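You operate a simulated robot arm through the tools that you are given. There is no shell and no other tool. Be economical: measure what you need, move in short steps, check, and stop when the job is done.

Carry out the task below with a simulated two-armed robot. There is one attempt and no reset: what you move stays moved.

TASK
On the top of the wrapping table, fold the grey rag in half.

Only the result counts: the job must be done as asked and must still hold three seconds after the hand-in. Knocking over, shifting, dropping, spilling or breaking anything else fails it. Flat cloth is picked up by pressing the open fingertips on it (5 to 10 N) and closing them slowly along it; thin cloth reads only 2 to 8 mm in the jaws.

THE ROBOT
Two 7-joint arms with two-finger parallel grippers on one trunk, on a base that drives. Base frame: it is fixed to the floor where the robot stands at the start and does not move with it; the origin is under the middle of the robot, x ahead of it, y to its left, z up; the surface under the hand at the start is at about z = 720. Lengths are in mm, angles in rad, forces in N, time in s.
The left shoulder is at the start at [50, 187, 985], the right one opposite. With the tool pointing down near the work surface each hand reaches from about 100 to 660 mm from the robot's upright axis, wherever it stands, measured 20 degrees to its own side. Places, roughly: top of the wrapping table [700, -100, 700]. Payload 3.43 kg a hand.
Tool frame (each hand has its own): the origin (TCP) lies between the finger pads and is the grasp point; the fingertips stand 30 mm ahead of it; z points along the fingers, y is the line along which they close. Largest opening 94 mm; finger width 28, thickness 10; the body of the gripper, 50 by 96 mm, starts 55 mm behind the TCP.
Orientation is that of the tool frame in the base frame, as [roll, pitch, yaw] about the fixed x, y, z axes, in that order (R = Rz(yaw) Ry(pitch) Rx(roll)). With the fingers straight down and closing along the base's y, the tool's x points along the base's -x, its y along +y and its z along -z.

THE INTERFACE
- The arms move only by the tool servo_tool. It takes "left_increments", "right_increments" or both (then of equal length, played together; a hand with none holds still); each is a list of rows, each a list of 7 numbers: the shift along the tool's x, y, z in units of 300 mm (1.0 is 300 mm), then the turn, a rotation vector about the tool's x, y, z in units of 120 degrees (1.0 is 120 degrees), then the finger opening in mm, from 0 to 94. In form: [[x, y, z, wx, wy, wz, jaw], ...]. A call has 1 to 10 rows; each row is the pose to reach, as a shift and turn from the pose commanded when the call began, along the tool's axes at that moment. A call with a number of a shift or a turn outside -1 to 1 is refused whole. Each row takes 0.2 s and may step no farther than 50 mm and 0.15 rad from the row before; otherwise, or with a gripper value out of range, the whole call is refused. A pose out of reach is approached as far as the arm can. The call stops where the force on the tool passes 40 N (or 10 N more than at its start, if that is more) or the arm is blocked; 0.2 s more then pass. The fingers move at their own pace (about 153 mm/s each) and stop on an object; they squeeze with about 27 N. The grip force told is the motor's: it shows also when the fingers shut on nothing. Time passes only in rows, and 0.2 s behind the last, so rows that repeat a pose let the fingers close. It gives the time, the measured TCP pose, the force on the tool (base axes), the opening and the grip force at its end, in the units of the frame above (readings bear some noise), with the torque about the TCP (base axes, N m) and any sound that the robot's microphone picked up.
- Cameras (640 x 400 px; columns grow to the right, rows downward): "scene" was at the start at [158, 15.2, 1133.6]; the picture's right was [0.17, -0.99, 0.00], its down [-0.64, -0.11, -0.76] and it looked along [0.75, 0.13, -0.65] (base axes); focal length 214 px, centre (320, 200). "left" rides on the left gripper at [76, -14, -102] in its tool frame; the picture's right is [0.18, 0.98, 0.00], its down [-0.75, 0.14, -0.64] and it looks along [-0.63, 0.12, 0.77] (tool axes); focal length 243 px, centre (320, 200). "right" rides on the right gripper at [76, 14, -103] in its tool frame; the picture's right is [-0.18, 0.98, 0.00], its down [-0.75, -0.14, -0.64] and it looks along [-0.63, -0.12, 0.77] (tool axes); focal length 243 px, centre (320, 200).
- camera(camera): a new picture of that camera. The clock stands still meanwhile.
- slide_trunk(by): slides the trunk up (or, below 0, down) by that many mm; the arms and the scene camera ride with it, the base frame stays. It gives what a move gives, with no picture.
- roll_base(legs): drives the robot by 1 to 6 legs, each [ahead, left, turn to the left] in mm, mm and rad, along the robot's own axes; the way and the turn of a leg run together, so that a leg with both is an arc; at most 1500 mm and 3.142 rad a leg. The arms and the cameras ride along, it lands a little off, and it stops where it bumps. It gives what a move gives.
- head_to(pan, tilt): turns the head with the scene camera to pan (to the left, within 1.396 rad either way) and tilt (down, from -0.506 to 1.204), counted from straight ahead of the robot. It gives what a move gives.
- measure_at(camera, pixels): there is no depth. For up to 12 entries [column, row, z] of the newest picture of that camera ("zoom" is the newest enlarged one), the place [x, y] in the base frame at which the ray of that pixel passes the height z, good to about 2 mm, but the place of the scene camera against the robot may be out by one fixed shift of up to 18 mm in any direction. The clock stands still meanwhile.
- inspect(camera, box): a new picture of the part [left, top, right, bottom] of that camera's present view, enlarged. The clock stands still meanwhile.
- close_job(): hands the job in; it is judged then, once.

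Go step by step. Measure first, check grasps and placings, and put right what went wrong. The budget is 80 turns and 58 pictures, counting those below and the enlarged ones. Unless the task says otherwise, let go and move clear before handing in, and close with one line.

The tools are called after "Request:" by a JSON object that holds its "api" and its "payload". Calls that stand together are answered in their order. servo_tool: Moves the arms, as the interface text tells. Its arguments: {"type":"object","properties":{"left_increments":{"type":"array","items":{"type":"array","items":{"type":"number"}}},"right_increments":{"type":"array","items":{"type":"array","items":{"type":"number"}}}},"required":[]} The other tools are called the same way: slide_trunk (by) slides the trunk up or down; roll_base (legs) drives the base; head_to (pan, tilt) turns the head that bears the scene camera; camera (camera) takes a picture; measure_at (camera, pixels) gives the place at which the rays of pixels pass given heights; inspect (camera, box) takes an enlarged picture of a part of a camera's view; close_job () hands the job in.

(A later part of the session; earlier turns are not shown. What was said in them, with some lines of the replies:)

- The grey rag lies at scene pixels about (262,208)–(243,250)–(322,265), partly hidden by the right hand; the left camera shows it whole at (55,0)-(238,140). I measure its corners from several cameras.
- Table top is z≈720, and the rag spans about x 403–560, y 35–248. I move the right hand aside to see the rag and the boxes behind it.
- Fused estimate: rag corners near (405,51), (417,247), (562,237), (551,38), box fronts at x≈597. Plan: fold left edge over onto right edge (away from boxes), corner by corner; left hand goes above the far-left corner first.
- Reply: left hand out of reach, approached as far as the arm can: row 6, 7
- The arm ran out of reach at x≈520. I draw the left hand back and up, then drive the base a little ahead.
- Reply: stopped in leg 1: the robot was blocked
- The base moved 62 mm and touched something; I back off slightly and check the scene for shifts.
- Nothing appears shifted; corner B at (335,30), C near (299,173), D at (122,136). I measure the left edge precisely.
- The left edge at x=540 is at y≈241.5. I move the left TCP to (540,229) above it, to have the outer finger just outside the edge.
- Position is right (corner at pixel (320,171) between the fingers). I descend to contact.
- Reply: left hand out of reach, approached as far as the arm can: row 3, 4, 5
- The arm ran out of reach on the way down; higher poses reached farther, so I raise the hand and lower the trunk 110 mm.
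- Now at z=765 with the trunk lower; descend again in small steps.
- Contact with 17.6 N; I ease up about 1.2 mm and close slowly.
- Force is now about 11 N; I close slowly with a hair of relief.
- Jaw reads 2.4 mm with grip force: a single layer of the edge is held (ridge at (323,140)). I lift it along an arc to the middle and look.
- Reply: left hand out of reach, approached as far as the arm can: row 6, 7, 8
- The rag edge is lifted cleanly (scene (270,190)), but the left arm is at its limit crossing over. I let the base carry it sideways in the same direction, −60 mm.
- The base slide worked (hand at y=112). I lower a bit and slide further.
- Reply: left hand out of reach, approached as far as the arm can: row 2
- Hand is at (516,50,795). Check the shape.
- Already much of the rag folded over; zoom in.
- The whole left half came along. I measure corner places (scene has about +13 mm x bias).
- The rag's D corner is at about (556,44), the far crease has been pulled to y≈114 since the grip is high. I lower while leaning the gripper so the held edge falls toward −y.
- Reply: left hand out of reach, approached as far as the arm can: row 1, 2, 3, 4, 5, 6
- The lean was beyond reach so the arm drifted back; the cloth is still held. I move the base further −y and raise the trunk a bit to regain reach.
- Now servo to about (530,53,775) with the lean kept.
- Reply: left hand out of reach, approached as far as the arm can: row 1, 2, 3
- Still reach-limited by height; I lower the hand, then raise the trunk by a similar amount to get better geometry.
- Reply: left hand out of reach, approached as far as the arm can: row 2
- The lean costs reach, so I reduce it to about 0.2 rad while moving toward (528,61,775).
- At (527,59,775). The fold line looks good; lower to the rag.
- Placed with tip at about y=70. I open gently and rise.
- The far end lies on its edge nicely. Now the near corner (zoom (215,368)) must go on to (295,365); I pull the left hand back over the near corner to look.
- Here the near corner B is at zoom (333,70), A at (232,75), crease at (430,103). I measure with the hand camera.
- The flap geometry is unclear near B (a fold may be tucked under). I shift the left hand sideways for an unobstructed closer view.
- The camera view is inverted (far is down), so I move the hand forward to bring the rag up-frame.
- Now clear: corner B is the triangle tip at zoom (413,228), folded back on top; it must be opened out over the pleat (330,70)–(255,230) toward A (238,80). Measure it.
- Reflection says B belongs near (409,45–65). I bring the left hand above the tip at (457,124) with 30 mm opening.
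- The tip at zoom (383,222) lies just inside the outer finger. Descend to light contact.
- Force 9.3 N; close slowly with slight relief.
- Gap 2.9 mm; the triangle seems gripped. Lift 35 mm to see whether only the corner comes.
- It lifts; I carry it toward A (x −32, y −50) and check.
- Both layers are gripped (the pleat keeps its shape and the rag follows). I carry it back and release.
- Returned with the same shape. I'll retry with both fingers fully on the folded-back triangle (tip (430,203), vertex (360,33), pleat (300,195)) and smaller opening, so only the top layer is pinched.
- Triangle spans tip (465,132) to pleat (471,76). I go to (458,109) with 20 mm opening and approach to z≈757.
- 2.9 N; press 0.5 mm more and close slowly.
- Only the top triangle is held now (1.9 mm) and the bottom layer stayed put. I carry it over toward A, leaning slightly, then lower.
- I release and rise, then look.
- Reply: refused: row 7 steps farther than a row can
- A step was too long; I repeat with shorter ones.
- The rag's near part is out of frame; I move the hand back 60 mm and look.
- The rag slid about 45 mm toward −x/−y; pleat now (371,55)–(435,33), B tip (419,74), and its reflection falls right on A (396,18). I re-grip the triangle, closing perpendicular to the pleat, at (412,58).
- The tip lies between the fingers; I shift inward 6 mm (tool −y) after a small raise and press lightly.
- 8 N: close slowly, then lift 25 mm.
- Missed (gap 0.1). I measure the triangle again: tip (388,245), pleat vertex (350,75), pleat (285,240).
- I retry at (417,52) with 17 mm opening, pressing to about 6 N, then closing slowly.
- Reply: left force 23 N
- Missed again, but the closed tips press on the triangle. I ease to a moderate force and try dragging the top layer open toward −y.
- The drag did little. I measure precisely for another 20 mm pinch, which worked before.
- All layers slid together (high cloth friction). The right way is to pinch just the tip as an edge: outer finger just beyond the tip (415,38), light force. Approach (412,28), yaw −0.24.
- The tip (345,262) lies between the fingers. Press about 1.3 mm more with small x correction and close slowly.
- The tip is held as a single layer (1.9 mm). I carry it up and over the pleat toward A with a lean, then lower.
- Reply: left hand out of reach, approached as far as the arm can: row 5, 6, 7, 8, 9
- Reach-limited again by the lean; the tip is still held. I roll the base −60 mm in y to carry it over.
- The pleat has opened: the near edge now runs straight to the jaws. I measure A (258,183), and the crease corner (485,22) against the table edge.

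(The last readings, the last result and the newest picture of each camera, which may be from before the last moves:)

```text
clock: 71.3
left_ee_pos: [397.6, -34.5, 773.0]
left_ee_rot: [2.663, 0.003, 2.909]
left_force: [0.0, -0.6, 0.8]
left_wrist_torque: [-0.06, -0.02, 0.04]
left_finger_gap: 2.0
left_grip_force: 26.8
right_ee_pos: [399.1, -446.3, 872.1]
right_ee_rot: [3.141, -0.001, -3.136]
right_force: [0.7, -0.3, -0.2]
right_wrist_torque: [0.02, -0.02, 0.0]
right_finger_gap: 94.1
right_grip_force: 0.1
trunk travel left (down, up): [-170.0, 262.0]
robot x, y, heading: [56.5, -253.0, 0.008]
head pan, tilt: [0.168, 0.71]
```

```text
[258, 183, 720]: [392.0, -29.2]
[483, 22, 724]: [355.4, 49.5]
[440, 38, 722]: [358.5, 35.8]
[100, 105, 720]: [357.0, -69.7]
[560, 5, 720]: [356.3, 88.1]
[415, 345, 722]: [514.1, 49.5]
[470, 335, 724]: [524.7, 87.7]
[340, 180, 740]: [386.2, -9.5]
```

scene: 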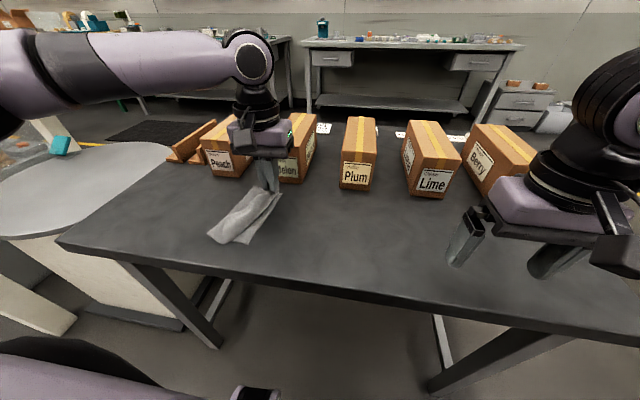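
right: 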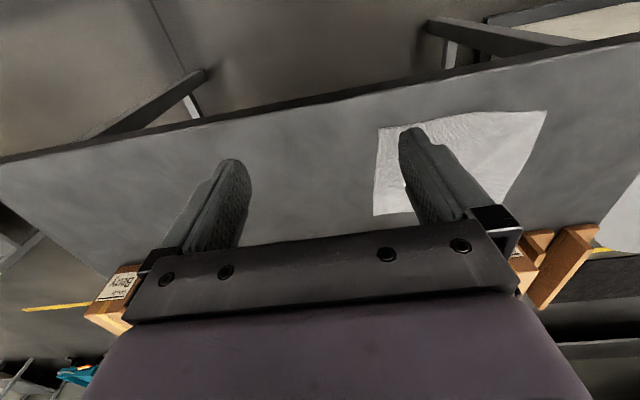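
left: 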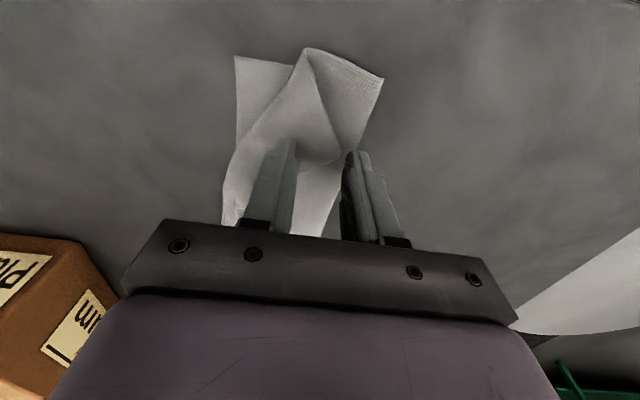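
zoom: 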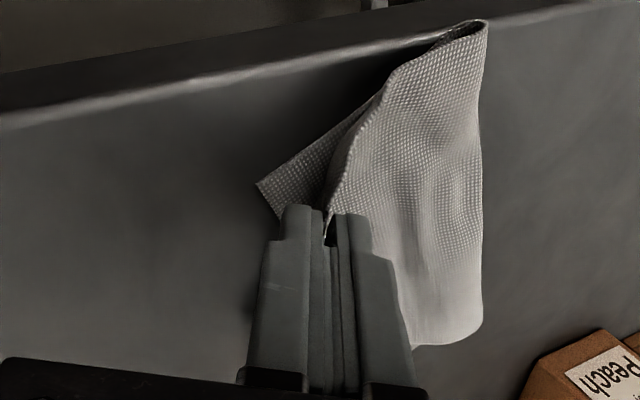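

Crease corner is right at the table edge (x≈356), so I'll later shift the rag back by pressing and dragging. First lower B onto A and release.

Request:
{"api": "servo_tool", "payload": {"left_increments": [[0, -0.012, 0.025, 0, 0, 0, 0], [0, -0.026, 0.05, 0, 0, 0, 0], [0, -0.026, 0.05, 0, 0, 0, 0], [0, -0.026, 0.05, 0, 0, 0, 8], [0, -0.026, 0.05, 0, 0, 0, 18], [0, -0.026, 0.05, 0, 0, 0, 24], [0, -0.026, 0, 0, 0, 0, 24], [0, -0.026, -0.13, 0, 0, 0, 24], [0, 0, -0.25, 0.06, 0, 0, 24]]}}

Request:
{"api": "servo_tool", "payload": {"left_increments": [[0, 0.12, -0.05, 0.06, 0, 0, 24], [0, 0.25, -0.05, 0.12, 0, 0, 24], [-0.05, 0.37, 0, 0.17, 0, 0, 0], [-0.1, 0.49, 0.05, 0.17, 0, 0, 0]]}}

Request:
{"api": "inspect", "payload": {"camera": "left", "box": [80, 0, 340, 200]}}

```text
clock: 73.3
left_ee_pos: [387.7, -67.7, 841.2]
left_ee_rot: [2.79, 0.003, 2.908]
left_force: [0.4, -0.3, -0.1]
left_wrist_torque: [-0.03, 0.02, 0.01]
left_finger_gap: 23.8
left_grip_force: 0.0
left hand out of reach, approached as far as the arm can: row 2, 3, 4, 5, 6, 7, 8
right_ee_pos: [400.1, -446.3, 872.1]
right_ee_rot: [3.141, -0.002, -3.135]
right_force: [1.1, -0.4, 0.1]
right_wrist_torque: [0.01, 0.01, -0.01]
right_finger_gap: 94.0
right_grip_force: 0.1
trunk travel left (down, up): [-170.0, 262.0]
robot x, y, heading: [57.5, -256.5, 0.006]
head pan, tilt: [0.168, 0.71]
```

```text
clock: 74.3
left_ee_pos: [452.2, 65.1, 876.9]
left_ee_rot: [-3.138, 0.003, 2.907]
left_force: [-0.3, 0.2, 0.1]
left_wrist_torque: [-0.02, -0.01, 0.02]
left_finger_gap: 0.0
left_grip_force: 27.1
right_ee_pos: [401.1, -446.3, 872.0]
right_ee_rot: [3.141, -0.004, -3.137]
right_force: [-1.1, -0.4, 0.2]
right_wrist_torque: [-0.03, 0.01, 0.02]
right_finger_gap: 93.8
right_grip_force: 0.1
trunk travel left (down, up): [-170.0, 262.0]
robot x, y, heading: [57.1, -256.3, 0.009]
head pan, tilt: [0.168, 0.71]
```

```text
2.00 times, centred on (210, 100) of left
```

zoom: 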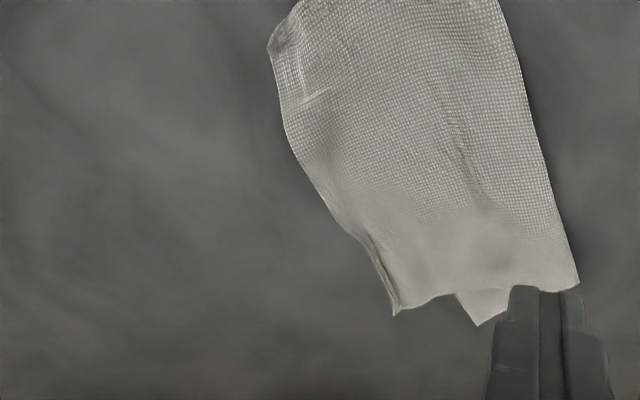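

Excellent: the flap now covers the near end. Measure the remaining corners: C (393,313), D (478,325), crease (577,285).

Request:
{"api": "measure_at", "payload": {"camera": "zoom", "pixels": [[268, 48, 724], [295, 2, 722], [500, 5, 722], [393, 313, 724], [478, 325, 720], [577, 285, 722], [340, 225, 724], [285, 130, 722], [455, 293, 722]]}}

Request:
{"api": "camera", "payload": {"camera": "scene"}}

```text
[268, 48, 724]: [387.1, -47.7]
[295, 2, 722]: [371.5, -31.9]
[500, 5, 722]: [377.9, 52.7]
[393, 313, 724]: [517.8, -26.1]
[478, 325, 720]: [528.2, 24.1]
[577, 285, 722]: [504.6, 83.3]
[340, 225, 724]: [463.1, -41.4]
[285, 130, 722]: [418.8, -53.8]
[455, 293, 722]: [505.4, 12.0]
```

```text
5 pictures are left
```

scene: 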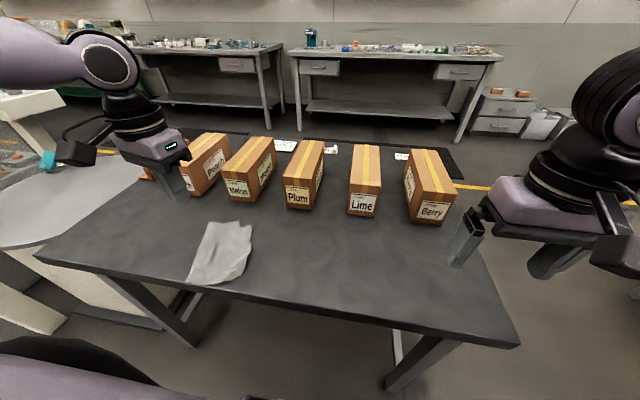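

Far end: C (518,−26) overshoots D (528,24) by about 50 mm, so I'll pick C's overhanging edge and set it back toward D. Move above the edge at (500,−17), aligned to it.

Request:
{"api": "servo_tool", "payload": {"left_increments": [[-0.04, -0.05, 0.04, 0, 0, -0.05, 34], [-0.08, -0.1, 0.1, 0, 0, -0.1, 34], [-0.13, -0.15, 0.18, 0, 0, -0.15, 34], [-0.18, -0.2, 0.26, 0, 0, -0.2, 34], [-0.218, -0.231, 0.34, 0, 0, -0.239, 34], [-0.218, -0.231, 0.39, 0, 0, -0.239, 34], [-0.218, -0.231, 0.41, 0, 0, -0.239, 34], [-0.218, -0.231, 0.418, 0, 0, -0.239, 34], [-0.218, -0.231, 0.418, 0, 0, -0.239, 34]]}}

Request:
{"api": "inspect", "payload": {"camera": "left", "box": [220, 40, 420, 240]}}

```text
clock: 76.3
left_ee_pos: [500.5, -19.5, 752.9]
left_ee_rot: [-3.137, 0.006, -2.875]
left_force: [-0.5, -0.6, 12.5]
left_wrist_torque: [0.3, 0.08, 0.02]
left_finger_gap: 33.6
left_grip_force: 0.1
right_ee_pos: [400.3, -445.8, 872.6]
right_ee_rot: [3.14, 0.0, -3.137]
right_force: [0.3, -0.3, 0.5]
right_wrist_torque: [-0.03, 0.01, 0.01]
right_finger_gap: 93.7
right_grip_force: 0.1
trunk travel left (down, up): [-170.0, 262.0]
robot x, y, heading: [57.5, -257.1, 0.005]
head pan, tilt: [0.168, 0.71]
```

```text
2.00 times, centred on (320, 140) of left
```

zoom: 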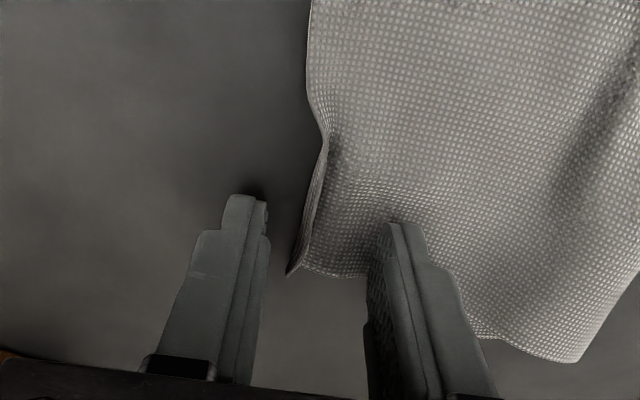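

Well placed: the C edge lies between the fingers. Close slowly with slight relief.

Request:
{"api": "servo_tool", "payload": {"left_increments": [[0, 0, -0.002, 0, 0, 0, 31], [0, 0, -0.003, 0, 0, 0, 27], [0, 0, -0.003, 0, 0, 0, 23], [0, 0, -0.003, 0, 0, 0, 19], [0, 0, -0.003, 0, 0, 0, 15], [0, 0, -0.003, 0, 0, 0, 11], [0, 0, -0.003, 0, 0, 0, 7], [0, 0, -0.003, 0, 0, 0, 3], [0, 0, -0.003, 0, 0, 0, 0], [0, 0, -0.003, 0, 0, 0, 0]]}}

```text
clock: 78.5
left_ee_pos: [499.2, -18.0, 751.8]
left_ee_rot: [-3.139, 0.001, -2.873]
left_force: [0.1, 1.7, 8.5]
left_wrist_torque: [0.11, 0.04, -0.03]
left_finger_gap: 2.5
left_grip_force: 26.8
right_ee_pos: [400.3, -446.5, 873.2]
right_ee_rot: [3.14, -0.001, -3.136]
right_force: [-0.2, 0.4, -0.1]
right_wrist_torque: [-0.01, 0.01, 0.03]
right_finger_gap: 94.2
right_grip_force: 0.2
trunk travel left (down, up): [-170.0, 262.0]
robot x, y, heading: [58.0, -257.2, 0.006]
head pan, tilt: [0.168, 0.71]
```

Held (2.5 mm). Lift, move it back toward D by (+7,+39) with slight lean, lower and release.

Request:
{"api": "servo_tool", "payload": {"left_increments": [[0, 0.01, -0.06, 0, 0, 0, 0], [-0.015, 0.03, -0.1, -0.04, 0, 0, 0], [-0.035, 0.07, -0.1, -0.1, 0, 0, 0], [-0.057, 0.119, -0.08, -0.143, 0, 0, 0], [-0.057, 0.119, -0.04, -0.143, 0, 0, 0], [-0.057, 0.119, -0.015, -0.143, 0, 0, 0], [-0.057, 0.119, -0.015, -0.143, 0, 0, 0]]}}

Request:
{"api": "inspect", "payload": {"camera": "left", "box": [220, 40, 420, 240]}}

```text
clock: 80.2
left_ee_pos: [505.1, 21.2, 757.6]
left_ee_rot: [2.844, 0.001, -2.872]
left_force: [0.0, 0.5, 0.8]
left_wrist_torque: [-0.06, -0.01, 0.0]
left_finger_gap: 2.7
left_grip_force: 27.0
right_ee_pos: [400.6, -445.1, 872.6]
right_ee_rot: [-3.141, -0.001, -3.136]
right_force: [0.1, -0.7, 0.7]
right_wrist_torque: [0.03, 0.01, 0.0]
right_finger_gap: 94.4
right_grip_force: 0.1
trunk travel left (down, up): [-170.0, 262.0]
robot x, y, heading: [53.5, -255.3, 0.009]
head pan, tilt: [0.168, 0.71]
```

```text
2.00 times, centred on (320, 140) of left
```

zoom: 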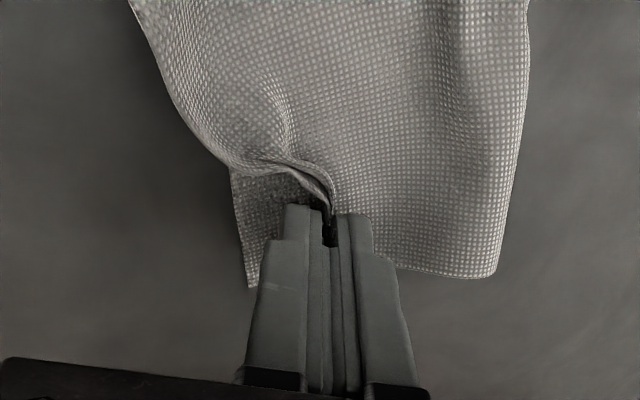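

The bottom corner D shows at (250,288); the held edge is about 10 mm too far inside. I shift −10 mm, release, and rise clear.

Request:
{"api": "servo_tool", "payload": {"left_increments": [[0.005, -0.015, -0.005, 0, 0, 0, 0], [0.008, -0.031, -0.0095, 0, 0, 0, 0], [0.008, -0.031, -0.0095, 0, 0, 0, 8], [0.008, -0.031, -0.0095, 0, 0, 0, 18], [0.008, -0.031, -0.0095, 0, 0, 0, 24], [0.008, -0.031, -0.07, 0, 0, 0, 24], [0.008, -0.031, -0.2, 0, 0, 0, 24], [0.008, 0, -0.32, 0.06, 0, 0, 24], [0.008, 0.1, -0.36, 0.12, 0, 0, 24], [0.008, 0.2, -0.36, 0.143, 0, 0, 24]]}}

Request:
{"api": "inspect", "payload": {"camera": "scene", "box": [150, 190, 290, 310]}}

```text
clock: 82.3
left_ee_pos: [498.5, 43.2, 877.1]
left_ee_rot: [-3.136, 0.002, -2.874]
left_force: [-0.7, 0.3, 0.0]
left_wrist_torque: [0.03, -0.01, -0.04]
left_finger_gap: 24.3
left_grip_force: 0.0
right_ee_pos: [400.2, -444.3, 872.8]
right_ee_rot: [3.141, -0.002, -3.137]
right_force: [-1.1, 0.1, 0.0]
right_wrist_torque: [-0.04, 0.01, 0.04]
right_finger_gap: 93.9
right_grip_force: 0.0
trunk travel left (down, up): [-170.0, 262.0]
robot x, y, heading: [56.5, -258.4, 0.008]
head pan, tilt: [0.168, 0.71]
```

```text
3.33 times, centred on (220, 250) of scene
```

zoom: 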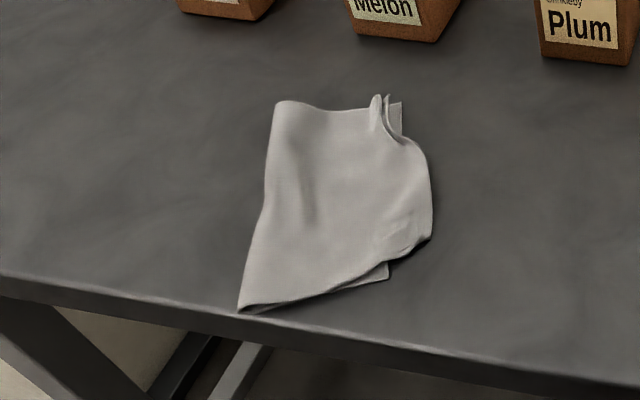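

Folded nicely; only the near crease corner (zoom (238,310)) sits right at the table's front edge. I'll press on the rag's middle with open fingers and drag it ~25 mm away from the edge.

Request:
{"api": "servo_tool", "payload": {"left_increments": [[0.08, 0.01, 0.05, 0, 0, 0, 45], [0.16, 0.02, 0.1, 0, 0, 0, 45], [0.248, 0.023, 0.18, 0, 0, 0, 45], [0.248, 0.023, 0.28, 0, 0, 0, 45], [0.248, 0.023, 0.36, 0, 0, 0, 45], [0.248, 0.023, 0.4, 0, 0, 0, 45], [0.248, 0.023, 0.412, 0, 0, 0, 45], [0.248, 0.023, 0.417, 0, 0, 0, 45], [0.248, 0.023, 0.417, 0, 0, 0, 45]]}}

```text
clock: 84.3
left_ee_pos: [424.3, 29.9, 753.4]
left_ee_rot: [-3.138, 0.002, -2.876]
left_force: [0.2, 0.9, 1.1]
left_wrist_torque: [-0.02, 0.05, 0.01]
left_finger_gap: 45.1
left_grip_force: 0.0
right_ee_pos: [401.8, -445.6, 872.8]
right_ee_rot: [-3.141, -0.001, -3.138]
right_force: [-0.4, 0.2, -0.7]
right_wrist_torque: [0.02, 0.04, 0.0]
right_finger_gap: 93.8
right_grip_force: 0.1
trunk travel left (down, up): [-170.0, 262.0]
robot x, y, heading: [56.7, -256.1, 0.008]
head pan, tilt: [0.168, 0.71]
```

Contact is near; press 2 mm more, drag +x 25 mm, and lift off.

Request:
{"api": "servo_tool", "payload": {"left_increments": [[0, 0, 0.004, 0, 0, 0, 45], [0, 0, 0.0075, 0, 0, 0, 45], [-0.015, -0.004, 0.0075, 0, 0, 0, 45], [-0.03, -0.008, 0.0075, 0, 0, 0, 45], [-0.05, -0.014, 0.0075, 0, 0, 0, 45], [-0.067, -0.018, 0.0075, 0, 0, 0, 45], [-0.08, -0.022, 0.0075, 0, 0, 0, 45]]}}

Request:
{"api": "servo_tool", "payload": {"left_increments": [[0, 0, -0.02, 0, 0, 0, 45], [0, 0, -0.1, 0, 0, 0, 45], [0, 0, -0.25, 0, 0, 0, 45], [0, 0.1, -0.35, 0, 0, 0, 45], [0, 0.25, -0.38, 0, 0, 0, 45], [0.1, 0.35, -0.4, 0, 0, 0, 45]]}}

Request:
{"api": "inspect", "payload": {"camera": "scene", "box": [150, 190, 290, 310]}}

```text
clock: 86.0
left_ee_pos: [447.7, 29.8, 751.1]
left_ee_rot: [-3.139, 0.007, -2.874]
left_force: [-4.7, 1.1, 26.9]
left_wrist_torque: [-0.69, 0.06, -0.12]
left_finger_gap: 44.4
left_grip_force: 0.0
right_ee_pos: [399.2, -446.1, 873.8]
right_ee_rot: [3.138, -0.001, -3.138]
right_force: [-1.2, 0.5, 0.7]
right_wrist_torque: [0.02, 0.03, 0.02]
right_finger_gap: 93.8
right_grip_force: 0.0
trunk travel left (down, up): [-170.0, 262.0]
robot x, y, heading: [56.4, -254.5, 0.004]
head pan, tilt: [0.168, 0.71]
```

```text
clock: 87.3
left_ee_pos: [394.7, 126.6, 870.4]
left_ee_rot: [-3.138, 0.001, -2.874]
left_force: [-0.2, -0.1, -0.4]
left_wrist_torque: [0.03, 0.0, 0.0]
left_finger_gap: 45.1
left_grip_force: 0.0
right_ee_pos: [400.0, -444.4, 872.0]
right_ee_rot: [3.141, -0.003, -3.137]
right_force: [0.7, -0.4, 0.2]
right_wrist_torque: [0.01, -0.02, -0.03]
right_finger_gap: 94.2
right_grip_force: 0.2
trunk travel left (down, up): [-170.0, 262.0]
robot x, y, heading: [55.6, -257.0, 0.004]
head pan, tilt: [0.168, 0.71]
```

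```text
3.33 times, centred on (220, 250) of scene
```

zoom: 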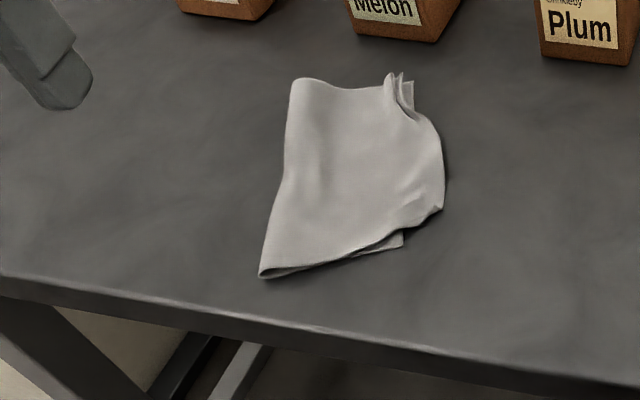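

The rag lies folded, edge on edge, well inside the table top (zoom (260,275)–(413,80)). The boxes are undisturbed and both hands are clear, so I hand in.

Request:
{"api": "close_job", "payload": {}}

```text
The job is handed in.
```

The grey rag is folded in half on the wrapping table, but it is not perfectly neat. The near corner of the top layer overshoots the one beneath by roughly 20–25 mm. A small ridge stands at the far corner. The rag also ended up about 100 mm toward the robot's right of where it started, and roughly 20 mm closer to the front edge. Nothing else on the table appears to have moved, and both hands were clear at hand-in.
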